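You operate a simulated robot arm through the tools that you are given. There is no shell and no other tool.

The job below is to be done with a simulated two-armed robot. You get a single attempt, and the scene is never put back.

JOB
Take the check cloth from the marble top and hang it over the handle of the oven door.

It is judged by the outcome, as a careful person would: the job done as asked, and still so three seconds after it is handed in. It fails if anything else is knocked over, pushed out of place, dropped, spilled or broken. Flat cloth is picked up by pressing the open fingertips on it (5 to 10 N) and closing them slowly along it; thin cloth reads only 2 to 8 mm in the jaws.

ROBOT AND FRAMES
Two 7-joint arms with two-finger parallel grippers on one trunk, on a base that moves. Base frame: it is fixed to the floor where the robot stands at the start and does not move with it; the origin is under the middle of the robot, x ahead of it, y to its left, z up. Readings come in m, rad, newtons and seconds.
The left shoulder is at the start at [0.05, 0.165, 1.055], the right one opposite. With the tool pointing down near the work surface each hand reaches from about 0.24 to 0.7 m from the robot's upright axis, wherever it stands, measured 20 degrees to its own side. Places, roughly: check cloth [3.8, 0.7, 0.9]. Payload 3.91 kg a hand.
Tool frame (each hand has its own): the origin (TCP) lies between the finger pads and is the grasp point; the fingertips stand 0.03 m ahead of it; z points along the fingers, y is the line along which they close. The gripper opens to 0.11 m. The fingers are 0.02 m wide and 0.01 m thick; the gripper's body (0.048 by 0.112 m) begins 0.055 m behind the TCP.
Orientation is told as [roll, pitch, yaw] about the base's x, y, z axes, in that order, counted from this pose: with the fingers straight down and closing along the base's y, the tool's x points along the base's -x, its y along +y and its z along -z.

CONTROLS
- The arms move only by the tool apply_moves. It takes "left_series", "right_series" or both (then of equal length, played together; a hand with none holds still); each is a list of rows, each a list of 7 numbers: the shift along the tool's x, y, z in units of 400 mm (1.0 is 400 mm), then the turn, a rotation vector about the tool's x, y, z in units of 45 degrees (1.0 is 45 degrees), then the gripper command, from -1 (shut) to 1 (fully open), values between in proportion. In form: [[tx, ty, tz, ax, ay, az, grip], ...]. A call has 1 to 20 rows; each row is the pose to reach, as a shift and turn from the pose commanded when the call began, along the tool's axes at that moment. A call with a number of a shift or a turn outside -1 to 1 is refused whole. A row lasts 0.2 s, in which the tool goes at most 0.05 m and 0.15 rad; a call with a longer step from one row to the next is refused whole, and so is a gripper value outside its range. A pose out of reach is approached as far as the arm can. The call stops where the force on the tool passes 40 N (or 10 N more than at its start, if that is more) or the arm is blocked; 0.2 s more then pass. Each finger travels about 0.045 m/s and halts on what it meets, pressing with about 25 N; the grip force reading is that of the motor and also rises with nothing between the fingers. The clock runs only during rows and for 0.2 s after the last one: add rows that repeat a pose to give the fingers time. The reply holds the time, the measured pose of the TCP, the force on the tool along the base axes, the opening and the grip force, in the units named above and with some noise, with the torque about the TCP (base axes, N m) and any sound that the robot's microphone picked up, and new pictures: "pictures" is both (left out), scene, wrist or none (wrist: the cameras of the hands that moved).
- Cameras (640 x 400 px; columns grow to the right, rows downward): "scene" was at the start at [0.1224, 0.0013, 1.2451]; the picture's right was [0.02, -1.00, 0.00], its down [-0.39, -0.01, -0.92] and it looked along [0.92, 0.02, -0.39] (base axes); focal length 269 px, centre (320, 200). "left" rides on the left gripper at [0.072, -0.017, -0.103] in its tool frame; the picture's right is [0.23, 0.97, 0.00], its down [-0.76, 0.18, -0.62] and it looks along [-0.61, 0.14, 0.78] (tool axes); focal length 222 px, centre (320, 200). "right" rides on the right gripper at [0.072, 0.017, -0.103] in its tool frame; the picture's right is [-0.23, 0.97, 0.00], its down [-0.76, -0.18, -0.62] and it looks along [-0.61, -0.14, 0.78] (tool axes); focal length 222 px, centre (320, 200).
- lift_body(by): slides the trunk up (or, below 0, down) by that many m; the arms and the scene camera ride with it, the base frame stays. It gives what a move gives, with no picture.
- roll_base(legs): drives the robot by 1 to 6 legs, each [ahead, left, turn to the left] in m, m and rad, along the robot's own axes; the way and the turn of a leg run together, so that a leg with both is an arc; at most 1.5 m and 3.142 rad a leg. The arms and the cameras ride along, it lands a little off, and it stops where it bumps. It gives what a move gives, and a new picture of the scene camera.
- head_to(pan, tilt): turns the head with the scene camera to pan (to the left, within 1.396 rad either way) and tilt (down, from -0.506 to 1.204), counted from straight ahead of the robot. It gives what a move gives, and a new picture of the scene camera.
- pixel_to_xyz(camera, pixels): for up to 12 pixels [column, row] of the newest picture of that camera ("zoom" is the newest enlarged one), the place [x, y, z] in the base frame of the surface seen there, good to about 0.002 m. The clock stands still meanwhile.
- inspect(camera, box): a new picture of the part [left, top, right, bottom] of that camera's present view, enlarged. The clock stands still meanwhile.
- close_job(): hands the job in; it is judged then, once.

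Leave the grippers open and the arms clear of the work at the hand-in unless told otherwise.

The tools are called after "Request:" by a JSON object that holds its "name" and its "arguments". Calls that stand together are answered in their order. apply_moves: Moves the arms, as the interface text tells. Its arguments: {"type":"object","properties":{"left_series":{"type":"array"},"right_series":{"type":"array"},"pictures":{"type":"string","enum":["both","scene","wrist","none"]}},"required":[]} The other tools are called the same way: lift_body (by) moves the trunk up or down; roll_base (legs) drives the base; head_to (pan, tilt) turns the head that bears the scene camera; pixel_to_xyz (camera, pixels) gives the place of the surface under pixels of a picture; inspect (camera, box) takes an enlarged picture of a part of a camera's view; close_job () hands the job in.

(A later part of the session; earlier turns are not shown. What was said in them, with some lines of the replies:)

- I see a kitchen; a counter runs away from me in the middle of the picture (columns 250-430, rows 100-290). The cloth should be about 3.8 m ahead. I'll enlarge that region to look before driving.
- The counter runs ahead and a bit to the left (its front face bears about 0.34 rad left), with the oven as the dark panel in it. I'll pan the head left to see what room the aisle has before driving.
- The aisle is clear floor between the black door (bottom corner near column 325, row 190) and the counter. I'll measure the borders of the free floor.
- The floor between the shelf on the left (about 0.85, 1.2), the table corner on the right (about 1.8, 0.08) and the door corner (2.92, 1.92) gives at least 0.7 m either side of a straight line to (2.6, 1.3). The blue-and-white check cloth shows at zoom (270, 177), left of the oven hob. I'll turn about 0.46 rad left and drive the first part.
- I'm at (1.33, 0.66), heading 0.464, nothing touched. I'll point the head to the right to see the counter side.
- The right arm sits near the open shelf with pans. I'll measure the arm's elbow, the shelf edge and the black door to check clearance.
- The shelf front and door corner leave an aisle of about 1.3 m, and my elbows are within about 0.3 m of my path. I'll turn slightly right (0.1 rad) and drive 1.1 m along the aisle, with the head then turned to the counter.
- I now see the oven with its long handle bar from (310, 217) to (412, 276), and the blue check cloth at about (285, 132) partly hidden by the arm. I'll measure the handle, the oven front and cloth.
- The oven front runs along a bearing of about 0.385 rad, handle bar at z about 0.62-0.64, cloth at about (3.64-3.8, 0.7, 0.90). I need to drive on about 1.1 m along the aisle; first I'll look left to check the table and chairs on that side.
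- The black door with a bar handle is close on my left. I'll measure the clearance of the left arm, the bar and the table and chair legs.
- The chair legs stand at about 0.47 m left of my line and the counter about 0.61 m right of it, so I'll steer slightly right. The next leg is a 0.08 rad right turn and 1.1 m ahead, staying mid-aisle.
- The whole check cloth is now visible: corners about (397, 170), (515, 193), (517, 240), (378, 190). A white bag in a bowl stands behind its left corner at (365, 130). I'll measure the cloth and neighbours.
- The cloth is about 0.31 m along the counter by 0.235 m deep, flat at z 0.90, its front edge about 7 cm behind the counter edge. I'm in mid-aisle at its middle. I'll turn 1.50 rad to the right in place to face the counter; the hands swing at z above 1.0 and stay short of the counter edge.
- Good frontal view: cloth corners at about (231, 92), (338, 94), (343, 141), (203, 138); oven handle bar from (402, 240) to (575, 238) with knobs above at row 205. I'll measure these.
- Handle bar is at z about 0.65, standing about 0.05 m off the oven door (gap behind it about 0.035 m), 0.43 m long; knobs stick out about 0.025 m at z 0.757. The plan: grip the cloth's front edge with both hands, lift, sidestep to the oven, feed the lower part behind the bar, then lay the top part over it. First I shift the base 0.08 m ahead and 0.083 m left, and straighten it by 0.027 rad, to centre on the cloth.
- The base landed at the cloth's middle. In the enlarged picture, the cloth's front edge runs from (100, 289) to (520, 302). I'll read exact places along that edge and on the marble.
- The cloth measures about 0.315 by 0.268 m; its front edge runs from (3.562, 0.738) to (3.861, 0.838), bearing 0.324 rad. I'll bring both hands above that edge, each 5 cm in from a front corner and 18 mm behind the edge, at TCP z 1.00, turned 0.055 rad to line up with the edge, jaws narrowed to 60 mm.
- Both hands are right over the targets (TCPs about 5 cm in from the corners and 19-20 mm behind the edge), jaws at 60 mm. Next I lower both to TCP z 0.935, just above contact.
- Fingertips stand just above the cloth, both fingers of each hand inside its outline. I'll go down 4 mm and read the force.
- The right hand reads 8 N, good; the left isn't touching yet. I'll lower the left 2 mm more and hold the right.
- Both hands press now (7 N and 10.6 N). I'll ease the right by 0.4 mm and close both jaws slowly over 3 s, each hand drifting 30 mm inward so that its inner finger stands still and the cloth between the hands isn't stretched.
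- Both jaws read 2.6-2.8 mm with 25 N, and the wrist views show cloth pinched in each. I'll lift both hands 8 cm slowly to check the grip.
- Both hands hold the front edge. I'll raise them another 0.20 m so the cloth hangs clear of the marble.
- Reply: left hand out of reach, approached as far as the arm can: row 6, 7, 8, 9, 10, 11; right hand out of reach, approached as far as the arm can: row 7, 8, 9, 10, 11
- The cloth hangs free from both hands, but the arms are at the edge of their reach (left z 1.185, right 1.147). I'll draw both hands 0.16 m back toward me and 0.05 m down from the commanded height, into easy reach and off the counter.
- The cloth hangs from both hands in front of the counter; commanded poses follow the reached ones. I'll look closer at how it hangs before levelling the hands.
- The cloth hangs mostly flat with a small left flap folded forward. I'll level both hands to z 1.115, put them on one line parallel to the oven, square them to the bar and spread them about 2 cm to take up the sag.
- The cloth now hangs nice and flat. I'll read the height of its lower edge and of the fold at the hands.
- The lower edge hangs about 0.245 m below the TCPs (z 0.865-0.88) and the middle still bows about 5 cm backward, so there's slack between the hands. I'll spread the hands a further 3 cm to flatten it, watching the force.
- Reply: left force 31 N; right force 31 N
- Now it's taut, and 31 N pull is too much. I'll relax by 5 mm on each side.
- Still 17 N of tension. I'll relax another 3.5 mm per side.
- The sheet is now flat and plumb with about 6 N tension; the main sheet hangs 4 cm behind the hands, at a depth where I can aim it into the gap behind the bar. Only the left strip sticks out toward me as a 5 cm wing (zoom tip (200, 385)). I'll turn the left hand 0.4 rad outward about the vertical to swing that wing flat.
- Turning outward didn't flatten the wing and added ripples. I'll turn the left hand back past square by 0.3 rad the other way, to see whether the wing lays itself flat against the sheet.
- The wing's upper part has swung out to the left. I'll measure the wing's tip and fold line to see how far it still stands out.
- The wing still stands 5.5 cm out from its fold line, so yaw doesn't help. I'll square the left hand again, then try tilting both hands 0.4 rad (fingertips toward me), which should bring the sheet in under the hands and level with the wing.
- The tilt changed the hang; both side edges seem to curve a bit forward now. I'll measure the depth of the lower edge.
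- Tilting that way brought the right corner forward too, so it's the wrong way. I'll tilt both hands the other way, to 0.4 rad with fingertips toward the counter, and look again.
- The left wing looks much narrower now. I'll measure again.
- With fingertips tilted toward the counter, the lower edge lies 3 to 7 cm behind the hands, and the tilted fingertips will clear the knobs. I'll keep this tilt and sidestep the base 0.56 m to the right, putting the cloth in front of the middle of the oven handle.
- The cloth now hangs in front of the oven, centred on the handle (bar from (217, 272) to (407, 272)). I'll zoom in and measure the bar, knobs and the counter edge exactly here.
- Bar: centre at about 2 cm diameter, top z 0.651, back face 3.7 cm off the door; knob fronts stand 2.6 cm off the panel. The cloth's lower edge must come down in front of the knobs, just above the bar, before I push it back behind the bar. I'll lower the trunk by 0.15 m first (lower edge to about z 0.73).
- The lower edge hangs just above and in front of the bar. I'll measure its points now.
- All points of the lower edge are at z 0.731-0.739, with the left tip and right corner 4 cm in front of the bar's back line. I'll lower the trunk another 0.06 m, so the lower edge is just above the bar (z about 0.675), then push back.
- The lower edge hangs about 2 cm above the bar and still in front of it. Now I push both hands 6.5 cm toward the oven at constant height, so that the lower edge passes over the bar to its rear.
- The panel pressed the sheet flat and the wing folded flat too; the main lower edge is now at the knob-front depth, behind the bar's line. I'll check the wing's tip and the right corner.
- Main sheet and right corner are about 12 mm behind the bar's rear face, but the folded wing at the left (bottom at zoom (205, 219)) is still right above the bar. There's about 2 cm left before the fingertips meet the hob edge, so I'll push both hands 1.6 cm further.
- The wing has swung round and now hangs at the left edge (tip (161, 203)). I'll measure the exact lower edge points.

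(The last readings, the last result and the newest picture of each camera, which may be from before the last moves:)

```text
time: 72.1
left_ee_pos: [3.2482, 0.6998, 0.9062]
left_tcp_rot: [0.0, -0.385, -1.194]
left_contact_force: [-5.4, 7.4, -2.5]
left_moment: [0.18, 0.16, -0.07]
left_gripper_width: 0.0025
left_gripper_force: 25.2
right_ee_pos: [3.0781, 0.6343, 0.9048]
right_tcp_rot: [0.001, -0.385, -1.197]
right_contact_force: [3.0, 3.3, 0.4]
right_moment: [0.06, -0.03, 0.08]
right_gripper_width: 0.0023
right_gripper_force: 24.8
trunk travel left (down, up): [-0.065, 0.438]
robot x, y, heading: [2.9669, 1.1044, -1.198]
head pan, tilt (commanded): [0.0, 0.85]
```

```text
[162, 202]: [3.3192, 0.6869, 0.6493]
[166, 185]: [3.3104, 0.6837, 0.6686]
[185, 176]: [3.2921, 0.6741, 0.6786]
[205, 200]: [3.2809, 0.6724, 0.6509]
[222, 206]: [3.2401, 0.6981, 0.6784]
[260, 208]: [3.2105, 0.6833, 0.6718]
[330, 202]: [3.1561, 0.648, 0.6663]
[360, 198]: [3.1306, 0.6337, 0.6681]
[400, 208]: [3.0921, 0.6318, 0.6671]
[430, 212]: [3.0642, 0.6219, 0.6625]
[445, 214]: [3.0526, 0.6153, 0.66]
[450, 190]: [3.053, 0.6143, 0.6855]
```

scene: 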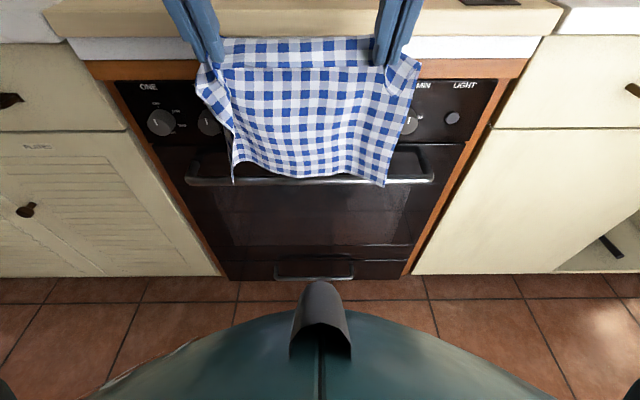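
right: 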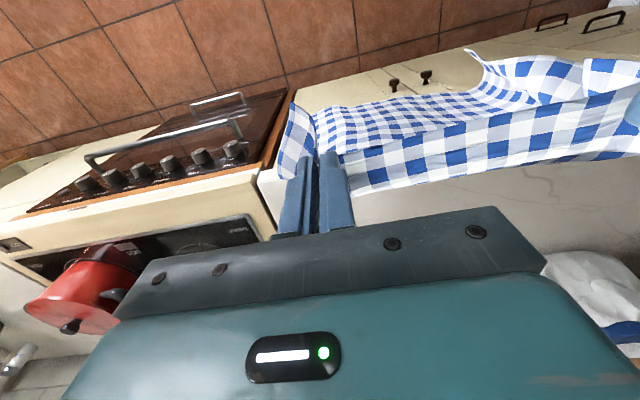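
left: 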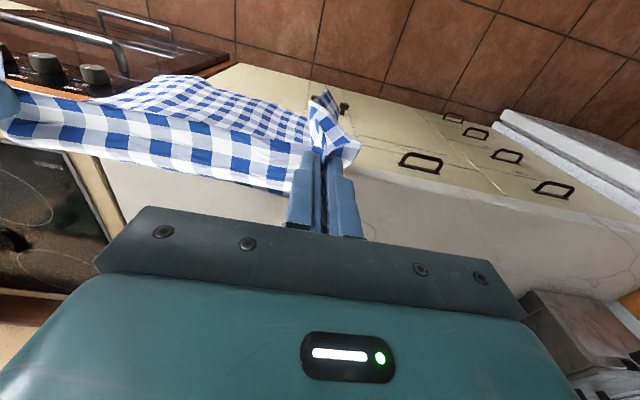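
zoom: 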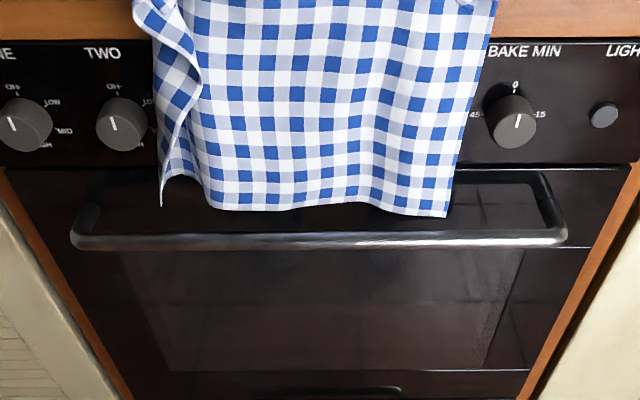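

Lower edge is now level with or behind the bar's rear face (bar top z 0.651, edge at z 0.66-0.68). I'll lower both hands 3 cm, easing the left one 3 mm off the hob edge it touches.

Request:
{"name": "apply_moves", "arguments": {"left_series": [[0.0059, 0, 0.0111, 0, 0, 0, -1], [0.0118, 0, 0.0222, 0, 0, 0, -1], [0.0177, 0, 0.0333, 0, 0, 0, -1], [0.0235, 0, 0.0444, 0, 0, 0, -1], [0.0294, 0, 0.0555, 0, 0, 0, -1], [0.0353, 0, 0.0666, 0, 0, 0, -1], [0.0353, 0, 0.0666, 0, 0, 0, -1]], "right_series": [[0.0047, 0, 0.0116, 0, 0, 0, -1], [0.0094, 0, 0.0232, 0, 0, 0, -1], [0.0141, 0, 0.0348, 0, 0, 0, -1], [0.0189, 0, 0.0463, 0, 0, 0, -1], [0.0236, 0, 0.0579, 0, 0, 0, -1], [0.0283, 0, 0.0695, 0, 0, 0, -1], [0.0283, 0, 0.0695, 0, 0, 0, -1]], "pictures": "none"}}

Request:
{"name": "inspect", "arguments": {"camera": "scene", "box": [160, 60, 460, 260]}}

```text
time: 73.7
left_ee_pos: [3.2463, 0.701, 0.8775]
left_tcp_rot: [-0.001, -0.386, -1.193]
left_contact_force: [-1.3, -0.3, -0.5]
left_moment: [-0.05, 0.0, -0.02]
left_gripper_width: 0.0029
left_gripper_force: 25.6
right_ee_pos: [3.0798, 0.6339, 0.8735]
right_tcp_rot: [0.001, -0.385, -1.197]
right_contact_force: [2.0, 1.1, 0.1]
right_moment: [0.05, 0.0, 0.06]
right_gripper_width: 0.0024
right_gripper_force: 24.7
trunk travel left (down, up): [-0.065, 0.438]
robot x, y, heading: [2.9705, 1.1053, -1.199]
head pan, tilt (commanded): [0.0, 0.85]
```

```text
2.00 times, centred on (310, 160) of scene
```

zoom: 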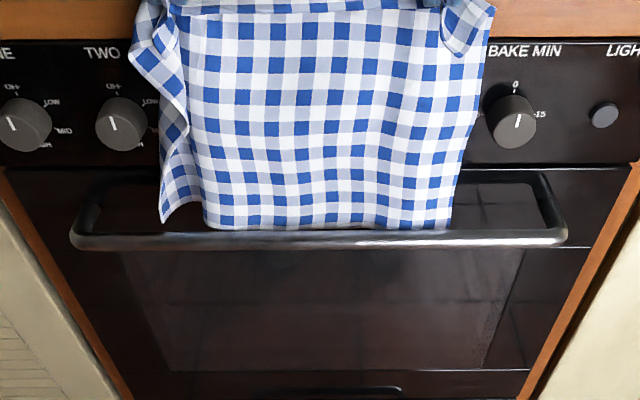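

The lower edge now disappears behind the bar (bar fully visible at row 238), none of the cloth hangs in front. I'll go down another 3 cm.

Request:
{"name": "apply_moves", "arguments": {"left_series": [[0.0047, 0, 0.0116, 0, 0, 0, -1], [0.0094, 0, 0.0232, 0, 0, 0, -1], [0.0141, 0, 0.0348, 0, 0, 0, -1], [0.0189, 0, 0.0463, 0, 0, 0, -1], [0.0236, 0, 0.0579, 0, 0, 0, -1], [0.0283, 0, 0.0695, 0, 0, 0, -1], [0.0283, 0, 0.0695, 0, 0, 0, -1]], "right_series": [[0.0047, 0, 0.0116, 0, 0, 0, -1], [0.0094, 0, 0.0232, 0, 0, 0, -1], [0.0141, 0, 0.0348, 0, 0, 0, -1], [0.0189, 0, 0.0463, 0, 0, 0, -1], [0.0236, 0, 0.0579, 0, 0, 0, -1], [0.0283, 0, 0.0695, 0, 0, 0, -1], [0.0283, 0, 0.0695, 0, 0, 0, -1]], "pictures": "none"}}

Request:
{"name": "inspect", "arguments": {"camera": "scene", "box": [160, 60, 460, 260]}}

```text
time: 75.3
left_ee_pos: [3.2466, 0.704, 0.8456]
left_tcp_rot: [0.001, -0.385, -1.194]
left_contact_force: [-0.8, 0.0, 0.0]
left_moment: [-0.01, 0.02, 0.02]
left_gripper_width: 0.0028
left_gripper_force: 25.1
right_ee_pos: [3.0793, 0.6345, 0.8442]
right_tcp_rot: [0.001, -0.386, -1.197]
right_contact_force: [1.4, -0.6, 0.0]
right_moment: [0.04, -0.05, 0.05]
right_gripper_width: 0.0019
right_gripper_force: 25.4
trunk travel left (down, up): [-0.065, 0.438]
robot x, y, heading: [2.971, 1.1048, -1.2]
head pan, tilt (commanded): [0.0, 0.85]
```

```text
2.00 times, centred on (310, 160) of scene
```

zoom: 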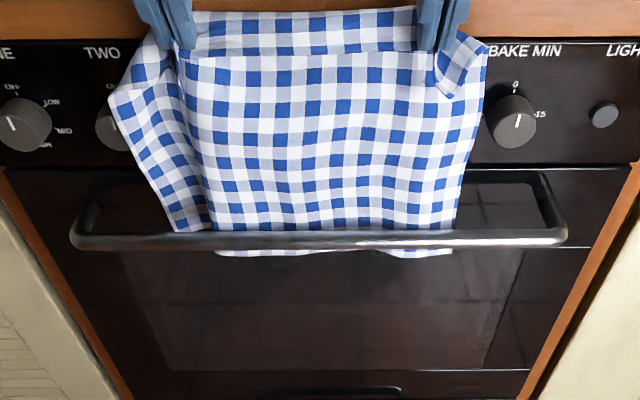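

The lower edge shows below the bar, behind it (row 252). The left strip has unfolded; its bottom (175-212, 228) is just at the bar's top. I'll measure whether it lies on the rear side.

Request:
{"name": "pixel_to_xyz", "arguments": {"camera": "zoom", "pixels": [[178, 227], [195, 226], [208, 225], [170, 200], [150, 160], [230, 225], [330, 225], [440, 225], [230, 252], [440, 252], [120, 110], [455, 215]]}}

```text
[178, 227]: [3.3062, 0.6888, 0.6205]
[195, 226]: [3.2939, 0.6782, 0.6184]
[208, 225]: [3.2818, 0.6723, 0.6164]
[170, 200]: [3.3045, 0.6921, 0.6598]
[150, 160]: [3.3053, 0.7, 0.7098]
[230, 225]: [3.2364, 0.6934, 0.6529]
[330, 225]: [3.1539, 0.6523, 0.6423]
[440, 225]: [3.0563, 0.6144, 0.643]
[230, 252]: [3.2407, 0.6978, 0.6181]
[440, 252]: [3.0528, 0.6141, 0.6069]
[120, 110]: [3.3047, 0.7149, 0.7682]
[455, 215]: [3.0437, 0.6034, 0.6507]
```

Every part of the lower edge, the left strip included, is behind the bar (depths between the bar's rear face and the door, z about 0.61-0.62). I'll continue down 5.5 cm while easing 2.2 cm outward to keep the fingertips clear of the knobs.

Request:
{"name": "apply_moves", "arguments": {"left_series": [[0.0171, 0, 0.0178, 0, 0, 0, -1], [0.0343, 0, 0.0355, 0, 0, 0, -1], [0.0514, 0, 0.0533, 0, 0, 0, -1], [0.0685, 0, 0.0711, 0, 0, 0, -1], [0.0857, 0, 0.0888, 0, 0, 0, -1], [0.1028, 0, 0.1066, 0, 0, 0, -1], [0.1028, 0, 0.1066, 0, 0, 0, -1]], "right_series": [[0.0171, 0, 0.0178, 0, 0, 0, -1], [0.0343, 0, 0.0355, 0, 0, 0, -1], [0.0514, 0, 0.0533, 0, 0, 0, -1], [0.0685, 0, 0.0711, 0, 0, 0, -1], [0.0857, 0, 0.0888, 0, 0, 0, -1], [0.1028, 0, 0.1066, 0, 0, 0, -1], [0.1028, 0, 0.1066, 0, 0, 0, -1]], "pictures": "none"}}

Request:
{"name": "inspect", "arguments": {"camera": "scene", "box": [160, 60, 460, 260]}}

```text
time: 76.9
left_ee_pos: [3.2385, 0.7223, 0.7928]
left_tcp_rot: [0.0, -0.385, -1.194]
left_contact_force: [-1.0, -0.9, -0.2]
left_moment: [-0.01, 0.03, 0.0]
left_gripper_width: 0.0024
left_gripper_force: 25.2
right_ee_pos: [3.0706, 0.655, 0.7909]
right_tcp_rot: [0.003, -0.386, -1.197]
right_contact_force: [0.5, 0.4, 0.2]
right_moment: [0.01, -0.02, 0.04]
right_gripper_width: 0.0024
right_gripper_force: 24.5
trunk travel left (down, up): [-0.065, 0.438]
robot x, y, heading: [2.9677, 1.106, -1.198]
head pan, tilt (commanded): [0.0, 0.85]
```

```text
2.00 times, centred on (310, 160) of scene
```

zoom: 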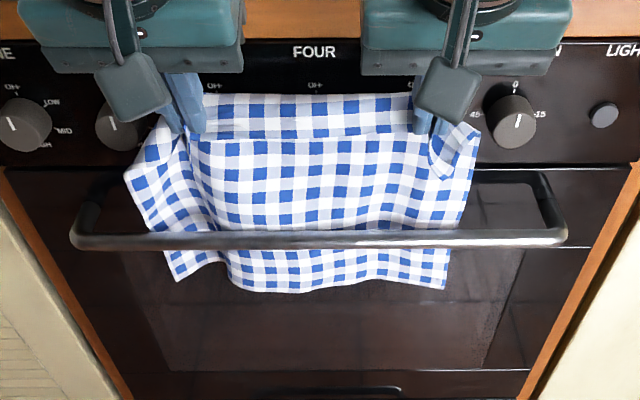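

The sheet now hangs behind the bar with its lower part well below it (rows 250-290). I'll read how much is behind.

Request:
{"name": "pixel_to_xyz", "arguments": {"camera": "zoom", "pixels": [[178, 277], [220, 262], [290, 290], [380, 278], [440, 285], [300, 222], [200, 222], [440, 222], [300, 150], [130, 180], [470, 150], [300, 100]]}}

```text
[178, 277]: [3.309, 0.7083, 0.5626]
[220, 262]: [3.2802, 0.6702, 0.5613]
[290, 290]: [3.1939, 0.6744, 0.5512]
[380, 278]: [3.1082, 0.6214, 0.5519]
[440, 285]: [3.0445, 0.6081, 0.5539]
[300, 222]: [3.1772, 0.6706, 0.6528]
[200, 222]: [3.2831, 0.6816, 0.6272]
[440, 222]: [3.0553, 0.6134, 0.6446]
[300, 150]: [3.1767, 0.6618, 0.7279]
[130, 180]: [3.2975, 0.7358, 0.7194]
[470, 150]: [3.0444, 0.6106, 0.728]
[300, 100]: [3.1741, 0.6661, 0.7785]
```

About 10 cm hangs behind the bar and 13 cm remains above it – close to half and half. Now I swing both hands outward and down in an arc around the bar, first to 45 degrees in front.

Request:
{"name": "apply_moves", "arguments": {"left_series": [[0.049, 0, 0.0097, 0, 0, 0, -1], [0.098, 0, 0.0195, 0, 0, 0, -1], [0.1469, 0, 0.0292, 0, 0, 0, -1], [0.191, 0, 0.049, 0, 0, 0, -1], [0.235, 0, 0.0688, 0, 0, 0, -1], [0.2791, 0, 0.0887, 0, 0, 0, -1], [0.2791, 0, 0.0887, 0, 0, 0, -1]], "right_series": [[0.049, 0, 0.0097, 0, 0, 0, -1], [0.098, 0, 0.0195, 0, 0, 0, -1], [0.1469, 0, 0.0292, 0, 0, 0, -1], [0.191, 0, 0.049, 0, 0, 0, -1], [0.235, 0, 0.0688, 0, 0, 0, -1], [0.2791, 0, 0.0887, 0, 0, 0, -1], [0.2791, 0, 0.0887, 0, 0, 0, -1]], "pictures": "none"}}

Request:
{"name": "inspect", "arguments": {"camera": "scene", "box": [160, 60, 460, 260]}}

```text
time: 78.5
left_ee_pos: [3.2072, 0.8055, 0.7168]
left_tcp_rot: [-0.001, -0.385, -1.195]
left_contact_force: [-5.5, -2.6, 0.0]
left_moment: [-0.1, 0.16, -0.08]
left_gripper_width: 0.0028
left_gripper_force: 24.8
right_ee_pos: [3.0345, 0.735, 0.7152]
right_tcp_rot: [0.004, -0.385, -1.198]
right_contact_force: [6.2, 2.6, 0.0]
right_moment: [0.05, -0.04, 0.14]
right_gripper_width: 0.0026
right_gripper_force: 25.1
trunk travel left (down, up): [-0.065, 0.438]
robot x, y, heading: [2.9673, 1.1028, -1.204]
head pan, tilt (commanded): [0.0, 0.85]
```

```text
2.00 times, centred on (310, 160) of scene
```

zoom: 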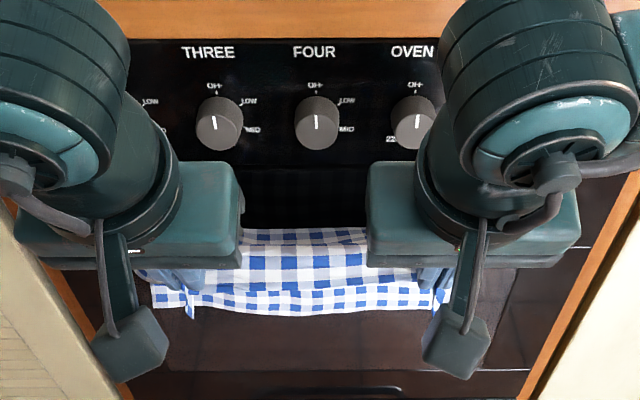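

The hands cover the bar from this viewpoint. I'll measure the visible lower edge and check the wrist cameras.

Request:
{"name": "pixel_to_xyz", "arguments": {"camera": "zoom", "pixels": [[160, 302], [240, 310], [300, 312], [400, 305], [300, 290], [300, 265], [300, 240], [300, 232], [340, 285], [260, 285], [190, 300], [440, 300]]}}

Request:
{"name": "inspect", "arguments": {"camera": "right", "box": [0, 0, 640, 400]}}

Request:
{"name": "inspect", "arguments": {"camera": "left", "box": [0, 0, 640, 400]}}

```text
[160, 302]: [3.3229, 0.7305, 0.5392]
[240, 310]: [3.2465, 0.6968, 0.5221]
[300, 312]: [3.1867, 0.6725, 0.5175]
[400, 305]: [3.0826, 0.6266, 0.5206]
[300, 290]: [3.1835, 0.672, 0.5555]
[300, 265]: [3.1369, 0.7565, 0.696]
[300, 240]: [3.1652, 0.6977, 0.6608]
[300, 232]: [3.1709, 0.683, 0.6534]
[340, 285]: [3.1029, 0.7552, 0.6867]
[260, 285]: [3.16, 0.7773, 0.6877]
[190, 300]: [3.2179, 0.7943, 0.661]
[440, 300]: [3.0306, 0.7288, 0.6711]
```

```text
1.00 times, centred on (320, 200) of right (not enlarged: the box is as wide or as high as the picture)
```

zoom: 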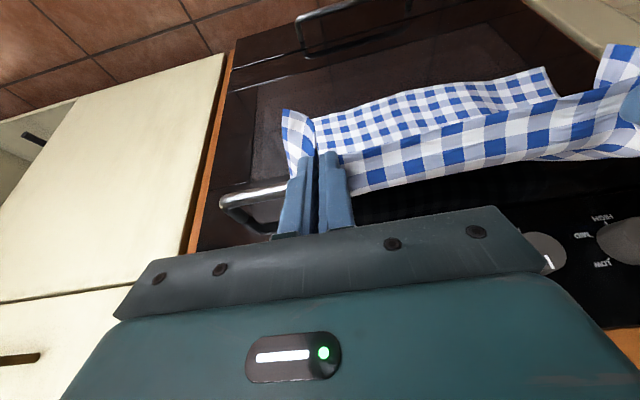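

```text
1.00 times, centred on (320, 200) of left (not enlarged: the box is as wide or as high as the picture)
```

zoom: 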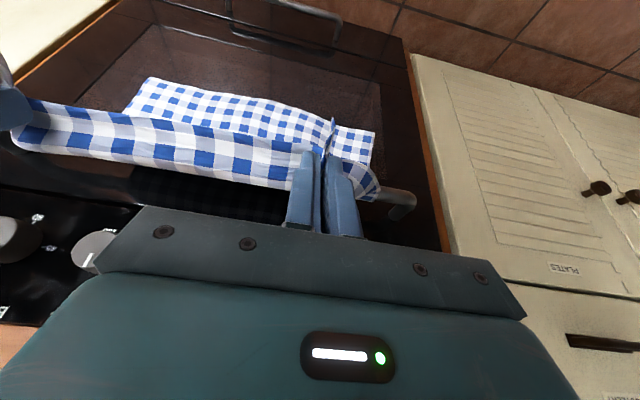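

About 13 cm now hangs behind the bar and roughly as much is in front; both wrist views show the cloth passing over the bar. I continue the arc downward in front of the bar to TCP z 0.60.

Request:
{"name": "apply_moves", "arguments": {"left_series": [[0.0287, 0, 0.0396, 0, 0, 0, -1], [0.0575, 0, 0.0792, 0, 0, 0, -1], [0.0862, 0, 0.1188, 0, 0, 0, -1], [0.0929, 0, 0.1683, 0, 0, 0, -1], [0.0995, 0, 0.2178, 0, 0, 0, -1], [0.1062, 0, 0.2672, 0, 0, 0, -1], [0.1062, 0, 0.2672, 0, 0, 0, -1]], "right_series": [[0.0287, 0, 0.0396, 0, 0, 0, -1], [0.0575, 0, 0.0792, 0, 0, 0, -1], [0.0862, 0, 0.1188, 0, 0, 0, -1], [0.0929, 0, 0.1683, 0, 0, 0, -1], [0.0995, 0, 0.2178, 0, 0, 0, -1], [0.1062, 0, 0.2672, 0, 0, 0, -1], [0.1062, 0, 0.2672, 0, 0, 0, -1]], "pictures": "both"}}

```text
time: 80.1
left_ee_pos: [3.2058, 0.8053, 0.6011]
left_tcp_rot: [-0.001, -0.384, -1.194]
left_contact_force: [-2.4, -1.1, -0.2]
left_moment: [-0.06, 0.04, -0.05]
left_gripper_width: 0.0025
left_gripper_force: 24.8
right_ee_pos: [3.0372, 0.7358, 0.5989]
right_tcp_rot: [0.002, -0.385, -1.196]
right_contact_force: [1.8, 0.7, -0.3]
right_moment: [0.03, 0.03, 0.06]
right_gripper_width: 0.0025
right_gripper_force: 25.2
trunk travel left (down, up): [-0.065, 0.438]
robot x, y, heading: [2.9702, 1.1003, -1.196]
head pan, tilt (commanded): [0.0, 0.85]
```

scene: 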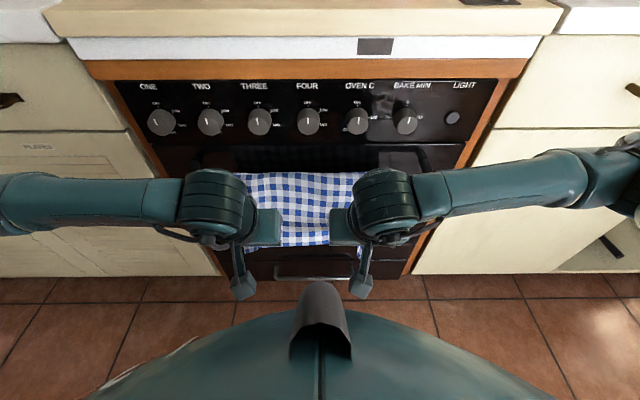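
right: 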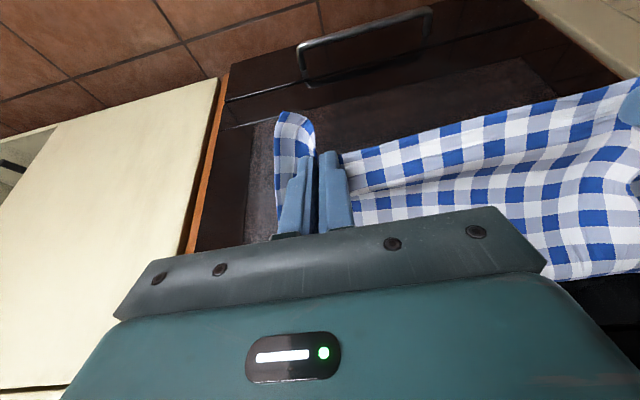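
left: 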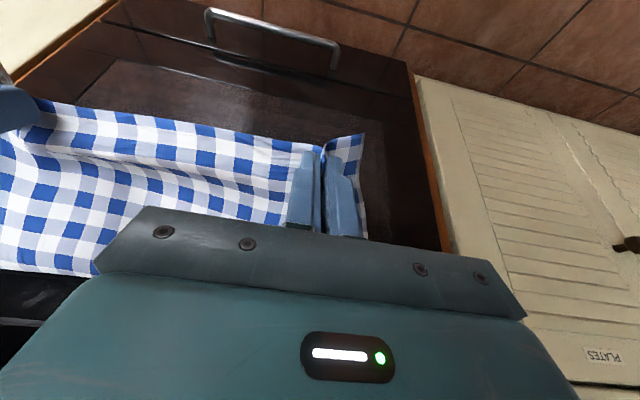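

The cloth lies over the bar with its front part held below it. I'll move the hands 4 cm in toward the door and 3 cm down so the front hangs slack, before letting go.

Request:
{"name": "apply_moves", "arguments": {"left_series": [[-0.016, 0, 0.0268, 0, 0, 0, -1], [-0.032, 0, 0.0536, 0, 0, 0, -1], [-0.048, 0, 0.0804, 0, 0, 0, -1], [-0.0643, 0, 0.1072, 0, 0, 0, -1], [-0.0643, 0, 0.1072, 0, 0, 0, -1]], "right_series": [[-0.016, 0, 0.0268, 0, 0, 0, -1], [-0.032, 0, 0.0536, 0, 0, 0, -1], [-0.048, 0, 0.0804, 0, 0, 0, -1], [-0.0643, 0, 0.1072, 0, 0, 0, -1], [-0.0643, 0, 0.1072, 0, 0, 0, -1]], "pictures": "both"}}

Request:
{"name": "inspect", "arguments": {"camera": "scene", "box": [180, 130, 440, 300]}}

```text
time: 81.3
left_ee_pos: [3.22, 0.7682, 0.5741]
left_tcp_rot: [0.0, -0.385, -1.195]
left_contact_force: [-1.3, -1.3, -0.2]
left_moment: [0.0, 0.01, -0.04]
left_gripper_width: 0.0024
left_gripper_force: 25.0
right_ee_pos: [3.0517, 0.699, 0.5708]
right_tcp_rot: [0.004, -0.385, -1.197]
right_contact_force: [0.4, 0.4, 0.4]
right_moment: [0.0, -0.01, 0.06]
right_gripper_width: 0.0024
right_gripper_force: 25.0
trunk travel left (down, up): [-0.065, 0.438]
robot x, y, heading: [2.9711, 1.1038, -1.196]
head pan, tilt (commanded): [0.0, 0.85]
```

scene: 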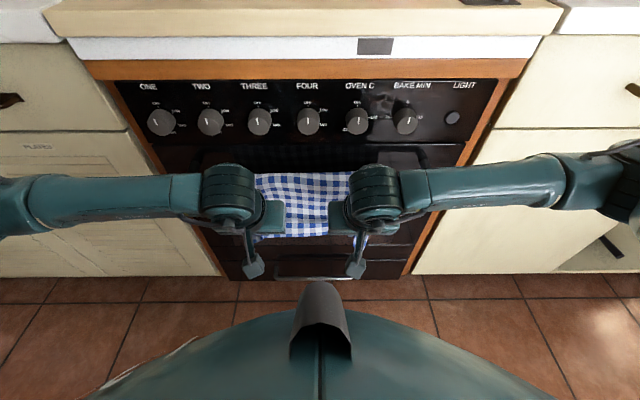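
right: 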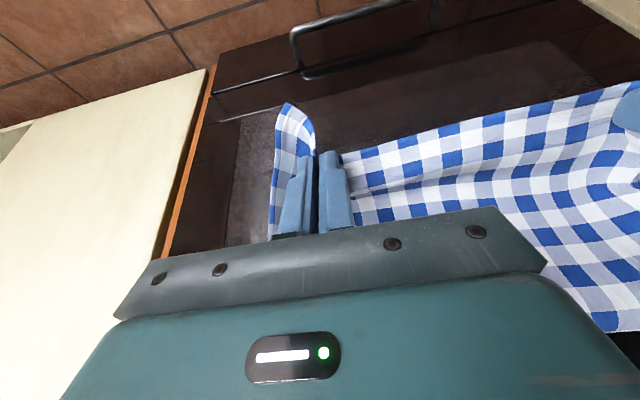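
left: 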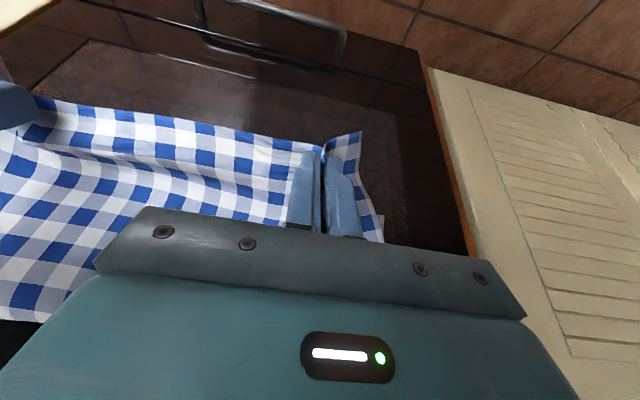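

```text
2.35 times, centred on (310, 215) of scene
```

zoom: 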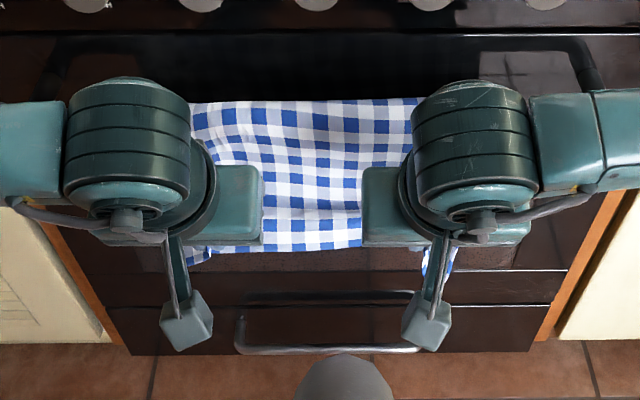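

The front is slack and hangs naturally. Now I open both jaws slowly to about 33 mm while holding still.

Request:
{"name": "apply_moves", "arguments": {"left_series": [[0, 0, 0, 0, 0, 0, -0.9], [0, 0, 0, 0, 0, 0, -0.8], [0, 0, 0, 0, 0, 0, -0.7], [0, 0, 0, 0, 0, 0, -0.6], [0, 0, 0, 0, 0, 0, -0.5], [0, 0, 0, 0, 0, 0, -0.4], [0, 0, 0, 0, 0, 0, -0.4], [0, 0, 0, 0, 0, 0, -0.4]], "right_series": [[0, 0, 0, 0, 0, 0, -0.9], [0, 0, 0, 0, 0, 0, -0.8], [0, 0, 0, 0, 0, 0, -0.7], [0, 0, 0, 0, 0, 0, -0.6], [0, 0, 0, 0, 0, 0, -0.5], [0, 0, 0, 0, 0, 0, -0.4], [0, 0, 0, 0, 0, 0, -0.4], [0, 0, 0, 0, 0, 0, -0.4]], "pictures": "both"}}

```text
time: 83.1
left_ee_pos: [3.2207, 0.7676, 0.5747]
left_tcp_rot: [0.001, -0.386, -1.193]
left_contact_force: [-1.2, 0.4, -0.7]
left_moment: [-0.02, 0.01, 0.02]
left_gripper_width: 0.0329
left_gripper_force: 0.2
right_ee_pos: [3.0519, 0.7002, 0.5695]
right_tcp_rot: [0.001, -0.386, -1.198]
right_contact_force: [-0.4, -0.5, -0.6]
right_moment: [0.01, 0.0, -0.03]
right_gripper_width: 0.0331
right_gripper_force: 0.0
trunk travel left (down, up): [-0.065, 0.438]
robot x, y, heading: [2.9712, 1.1052, -1.201]
head pan, tilt (commanded): [0.0, 0.85]
```

scene: 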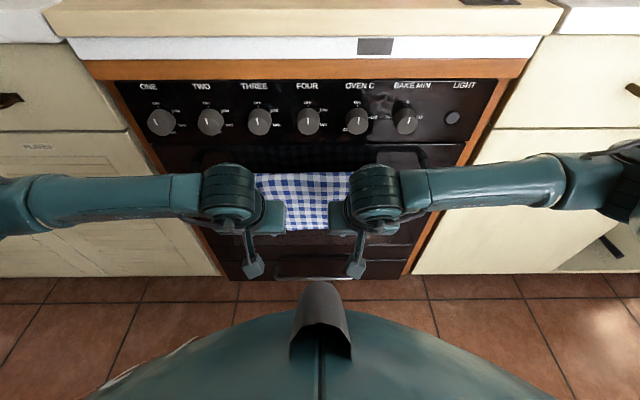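
right: 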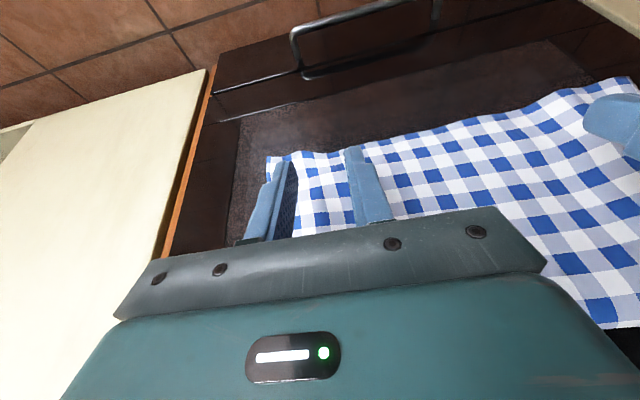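
left: 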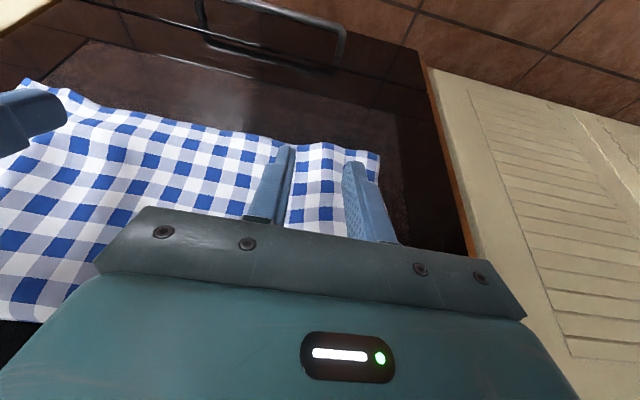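

The cloth has come out of both jaws and lies on the oven side of the fingers. I'll draw both hands 8 cm straight back toward me, slowly.

Request:
{"name": "apply_moves", "arguments": {"left_series": [[0.0309, 0, -0.0126, 0, 0, 0, -0.4], [0.0617, 0, -0.0252, 0, 0, 0, -0.4], [0.0926, 0, -0.0378, 0, 0, 0, -0.4], [0.1235, 0, -0.0503, 0, 0, 0, -0.4], [0.1543, 0, -0.0629, 0, 0, 0, -0.4], [0.1852, 0, -0.0755, 0, 0, 0, -0.4], [0.1852, 0, -0.0755, 0, 0, 0, -0.4]], "right_series": [[0.0309, 0, -0.0126, 0, 0, 0, -0.4], [0.0617, 0, -0.0252, 0, 0, 0, -0.4], [0.0926, 0, -0.0378, 0, 0, 0, -0.4], [0.1235, 0, -0.0503, 0, 0, 0, -0.4], [0.1543, 0, -0.0629, 0, 0, 0, -0.4], [0.1852, 0, -0.0755, 0, 0, 0, -0.4], [0.1852, 0, -0.0755, 0, 0, 0, -0.4]], "pictures": "both"}}

```text
time: 84.7
left_ee_pos: [3.1906, 0.8436, 0.5723]
left_tcp_rot: [0.0, -0.386, -1.196]
left_contact_force: [0.2, 0.3, -0.5]
left_moment: [-0.01, 0.01, 0.03]
left_gripper_width: 0.0329
left_gripper_force: 0.0
right_ee_pos: [3.0238, 0.7745, 0.5698]
right_tcp_rot: [0.001, -0.385, -1.198]
right_contact_force: [0.2, -1.1, -0.7]
right_moment: [-0.03, 0.0, -0.03]
right_gripper_width: 0.033
right_gripper_force: 0.2
trunk travel left (down, up): [-0.065, 0.438]
robot x, y, heading: [2.9678, 1.1029, -1.201]
head pan, tilt (commanded): [0.0, 0.85]
```

scene: 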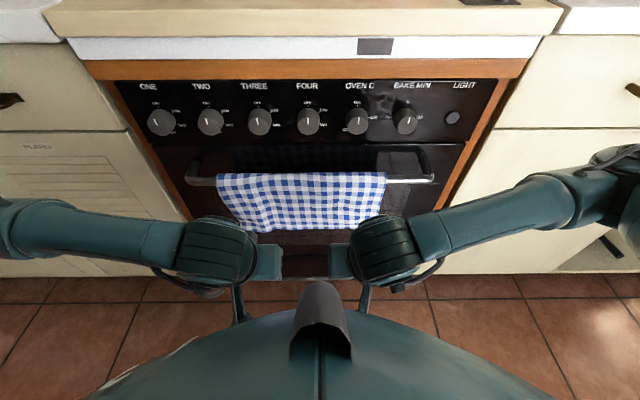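
right: 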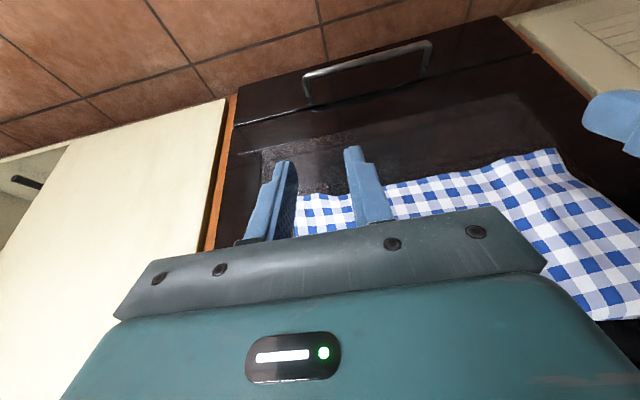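
left: 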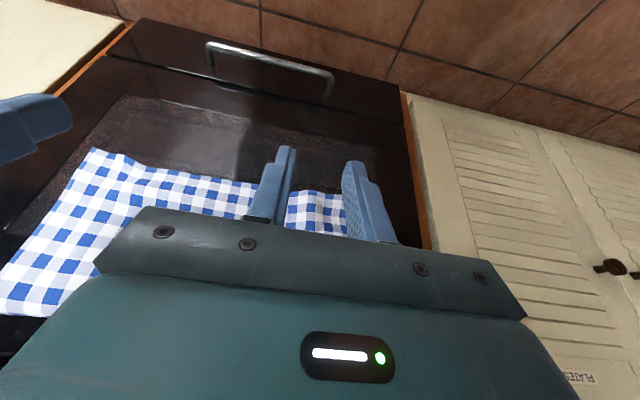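

The cloth hangs smoothly over the handle, spread nearly its full width, and the hands are free. I'll back the base 0.2 m away from the oven.

Request:
{"name": "roll_base", "arguments": {"legs": [[-0.2, 0, 0]]}}

Request:
{"name": "inspect", "arguments": {"camera": "scene", "box": [160, 60, 480, 273]}}

```text
time: 86.3
left_ee_pos: [3.1202, 1.026, 0.5724]
left_tcp_rot: [0.0, -0.386, -1.191]
left_contact_force: [0.1, -0.4, 0.5]
left_moment: [0.02, 0.01, 0.02]
left_gripper_width: 0.033
left_gripper_force: 0.1
right_ee_pos: [2.9534, 0.9573, 0.5686]
right_tcp_rot: [0.003, -0.386, -1.195]
right_contact_force: [-0.4, -0.4, 0.3]
right_moment: [-0.02, 0.02, -0.04]
right_gripper_width: 0.0333
right_gripper_force: 0.1
trunk travel left (down, up): [-0.065, 0.438]
robot x, y, heading: [2.8962, 1.2894, -1.197]
head pan, tilt (commanded): [0.0, 0.85]
```

scene: 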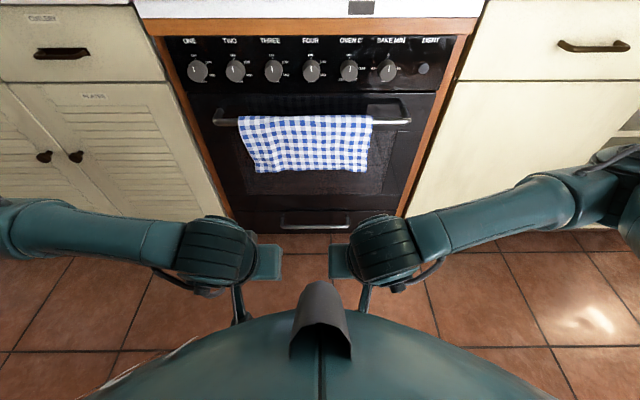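

```text
1.88 times, centred on (320, 166) of scene
```

zoom: 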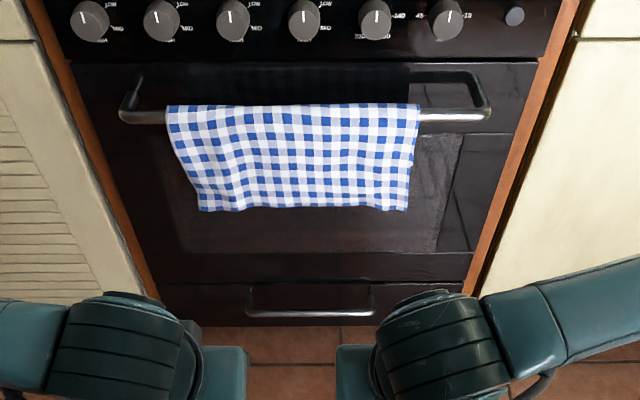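

The cloth hangs neatly over the oven handle. Last I open both grippers fully where they are, well clear of the work, and let a couple of seconds pass.

Request:
{"name": "apply_moves", "arguments": {"left_series": [[0, 0, 0, 0, 0, 0, 0], [0, 0, 0, 0, 0, 0, 0.5], [0, 0, 0, 0, 0, 0, 1], [0, 0, 0, 0, 0, 0, 1], [0, 0, 0, 0, 0, 0, 1], [0, 0, 0, 0, 0, 0, 1], [0, 0, 0, 0, 0, 0, 1], [0, 0, 0, 0, 0, 0, 1], [0, 0, 0, 0, 0, 0, 1], [0, 0, 0, 0, 0, 0, 1], [0, 0, 0, 0, 0, 0, 1], [0, 0, 0, 0, 0, 0, 1]], "right_series": [[0, 0, 0, 0, 0, 0, 0], [0, 0, 0, 0, 0, 0, 0.5], [0, 0, 0, 0, 0, 0, 1], [0, 0, 0, 0, 0, 0, 1], [0, 0, 0, 0, 0, 0, 1], [0, 0, 0, 0, 0, 0, 1], [0, 0, 0, 0, 0, 0, 1], [0, 0, 0, 0, 0, 0, 1], [0, 0, 0, 0, 0, 0, 1], [0, 0, 0, 0, 0, 0, 1], [0, 0, 0, 0, 0, 0, 1], [0, 0, 0, 0, 0, 0, 1]], "pictures": "none"}}

Request:
{"name": "head_to", "arguments": {"pan": 0.0, "tilt": 0.5}}

```text
time: 88.9
left_ee_pos: [3.1193, 1.026, 0.5728]
left_tcp_rot: [-0.001, -0.386, -1.193]
left_contact_force: [-0.3, -0.7, -0.2]
left_moment: [0.01, 0.01, 0.03]
left_gripper_width: 0.1101
left_gripper_force: 0.1
right_ee_pos: [2.9531, 0.9561, 0.5689]
right_tcp_rot: [0.001, -0.387, -1.196]
right_contact_force: [-0.6, 0.3, 0.0]
right_moment: [0.0, -0.01, 0.03]
right_gripper_width: 0.11
right_gripper_force: 0.0
trunk travel left (down, up): [-0.065, 0.438]
robot x, y, heading: [2.8974, 1.2818, -1.196]
head pan, tilt (commanded): [0.0, 0.85]
```

```text
time: 89.7
left_ee_pos: [3.119, 1.0257, 0.572]
left_tcp_rot: [0.0, -0.385, -1.194]
left_contact_force: [-0.3, 0.7, 0.7]
left_moment: [0.02, 0.0, 0.03]
left_gripper_width: 0.11
left_gripper_force: 0.1
right_ee_pos: [2.9535, 0.9576, 0.5691]
right_tcp_rot: [0.002, -0.385, -1.196]
right_contact_force: [-0.1, -0.5, 0.4]
right_moment: [0.03, 0.0, -0.01]
right_gripper_width: 0.1099
right_gripper_force: 0.1
trunk travel left (down, up): [-0.065, 0.438]
robot x, y, heading: [2.8987, 1.2851, -1.201]
head pan, tilt (commanded): [0.0, 0.499]
```

scene: 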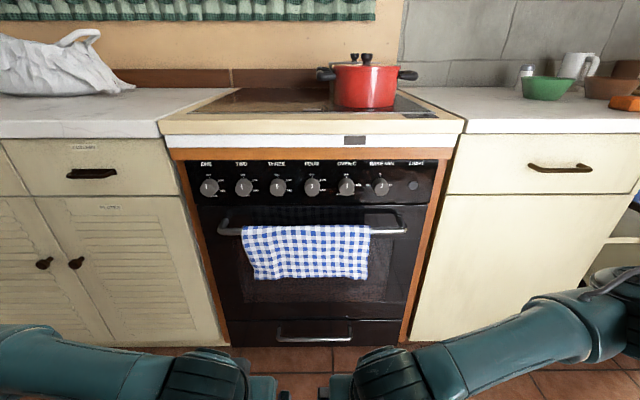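

The picture shows the cloth draped over the oven handle and steady. The pot, bag, bowl and knobs are as before, both grippers are fully open, and the arms are clear. I'll hand the job in.

Request:
{"name": "close_job", "arguments": {}}

```text
The job is handed in.
```

The check cloth is hanging over the oven door handle, and the job is handed in. It lies spread across the middle of the handle, with roughly half behind the bar and half in front, and it was steady when I last looked.

I saw nothing knocked over or moved: the pot, bag, bowl and oven knobs looked unchanged in the final picture. The only contact I noticed was a light press of about 9 N by the left fingers, with the cloth between, against the front edge of the hob. Both grippers are fully open and the robot stands back from the oven with its arms clear.
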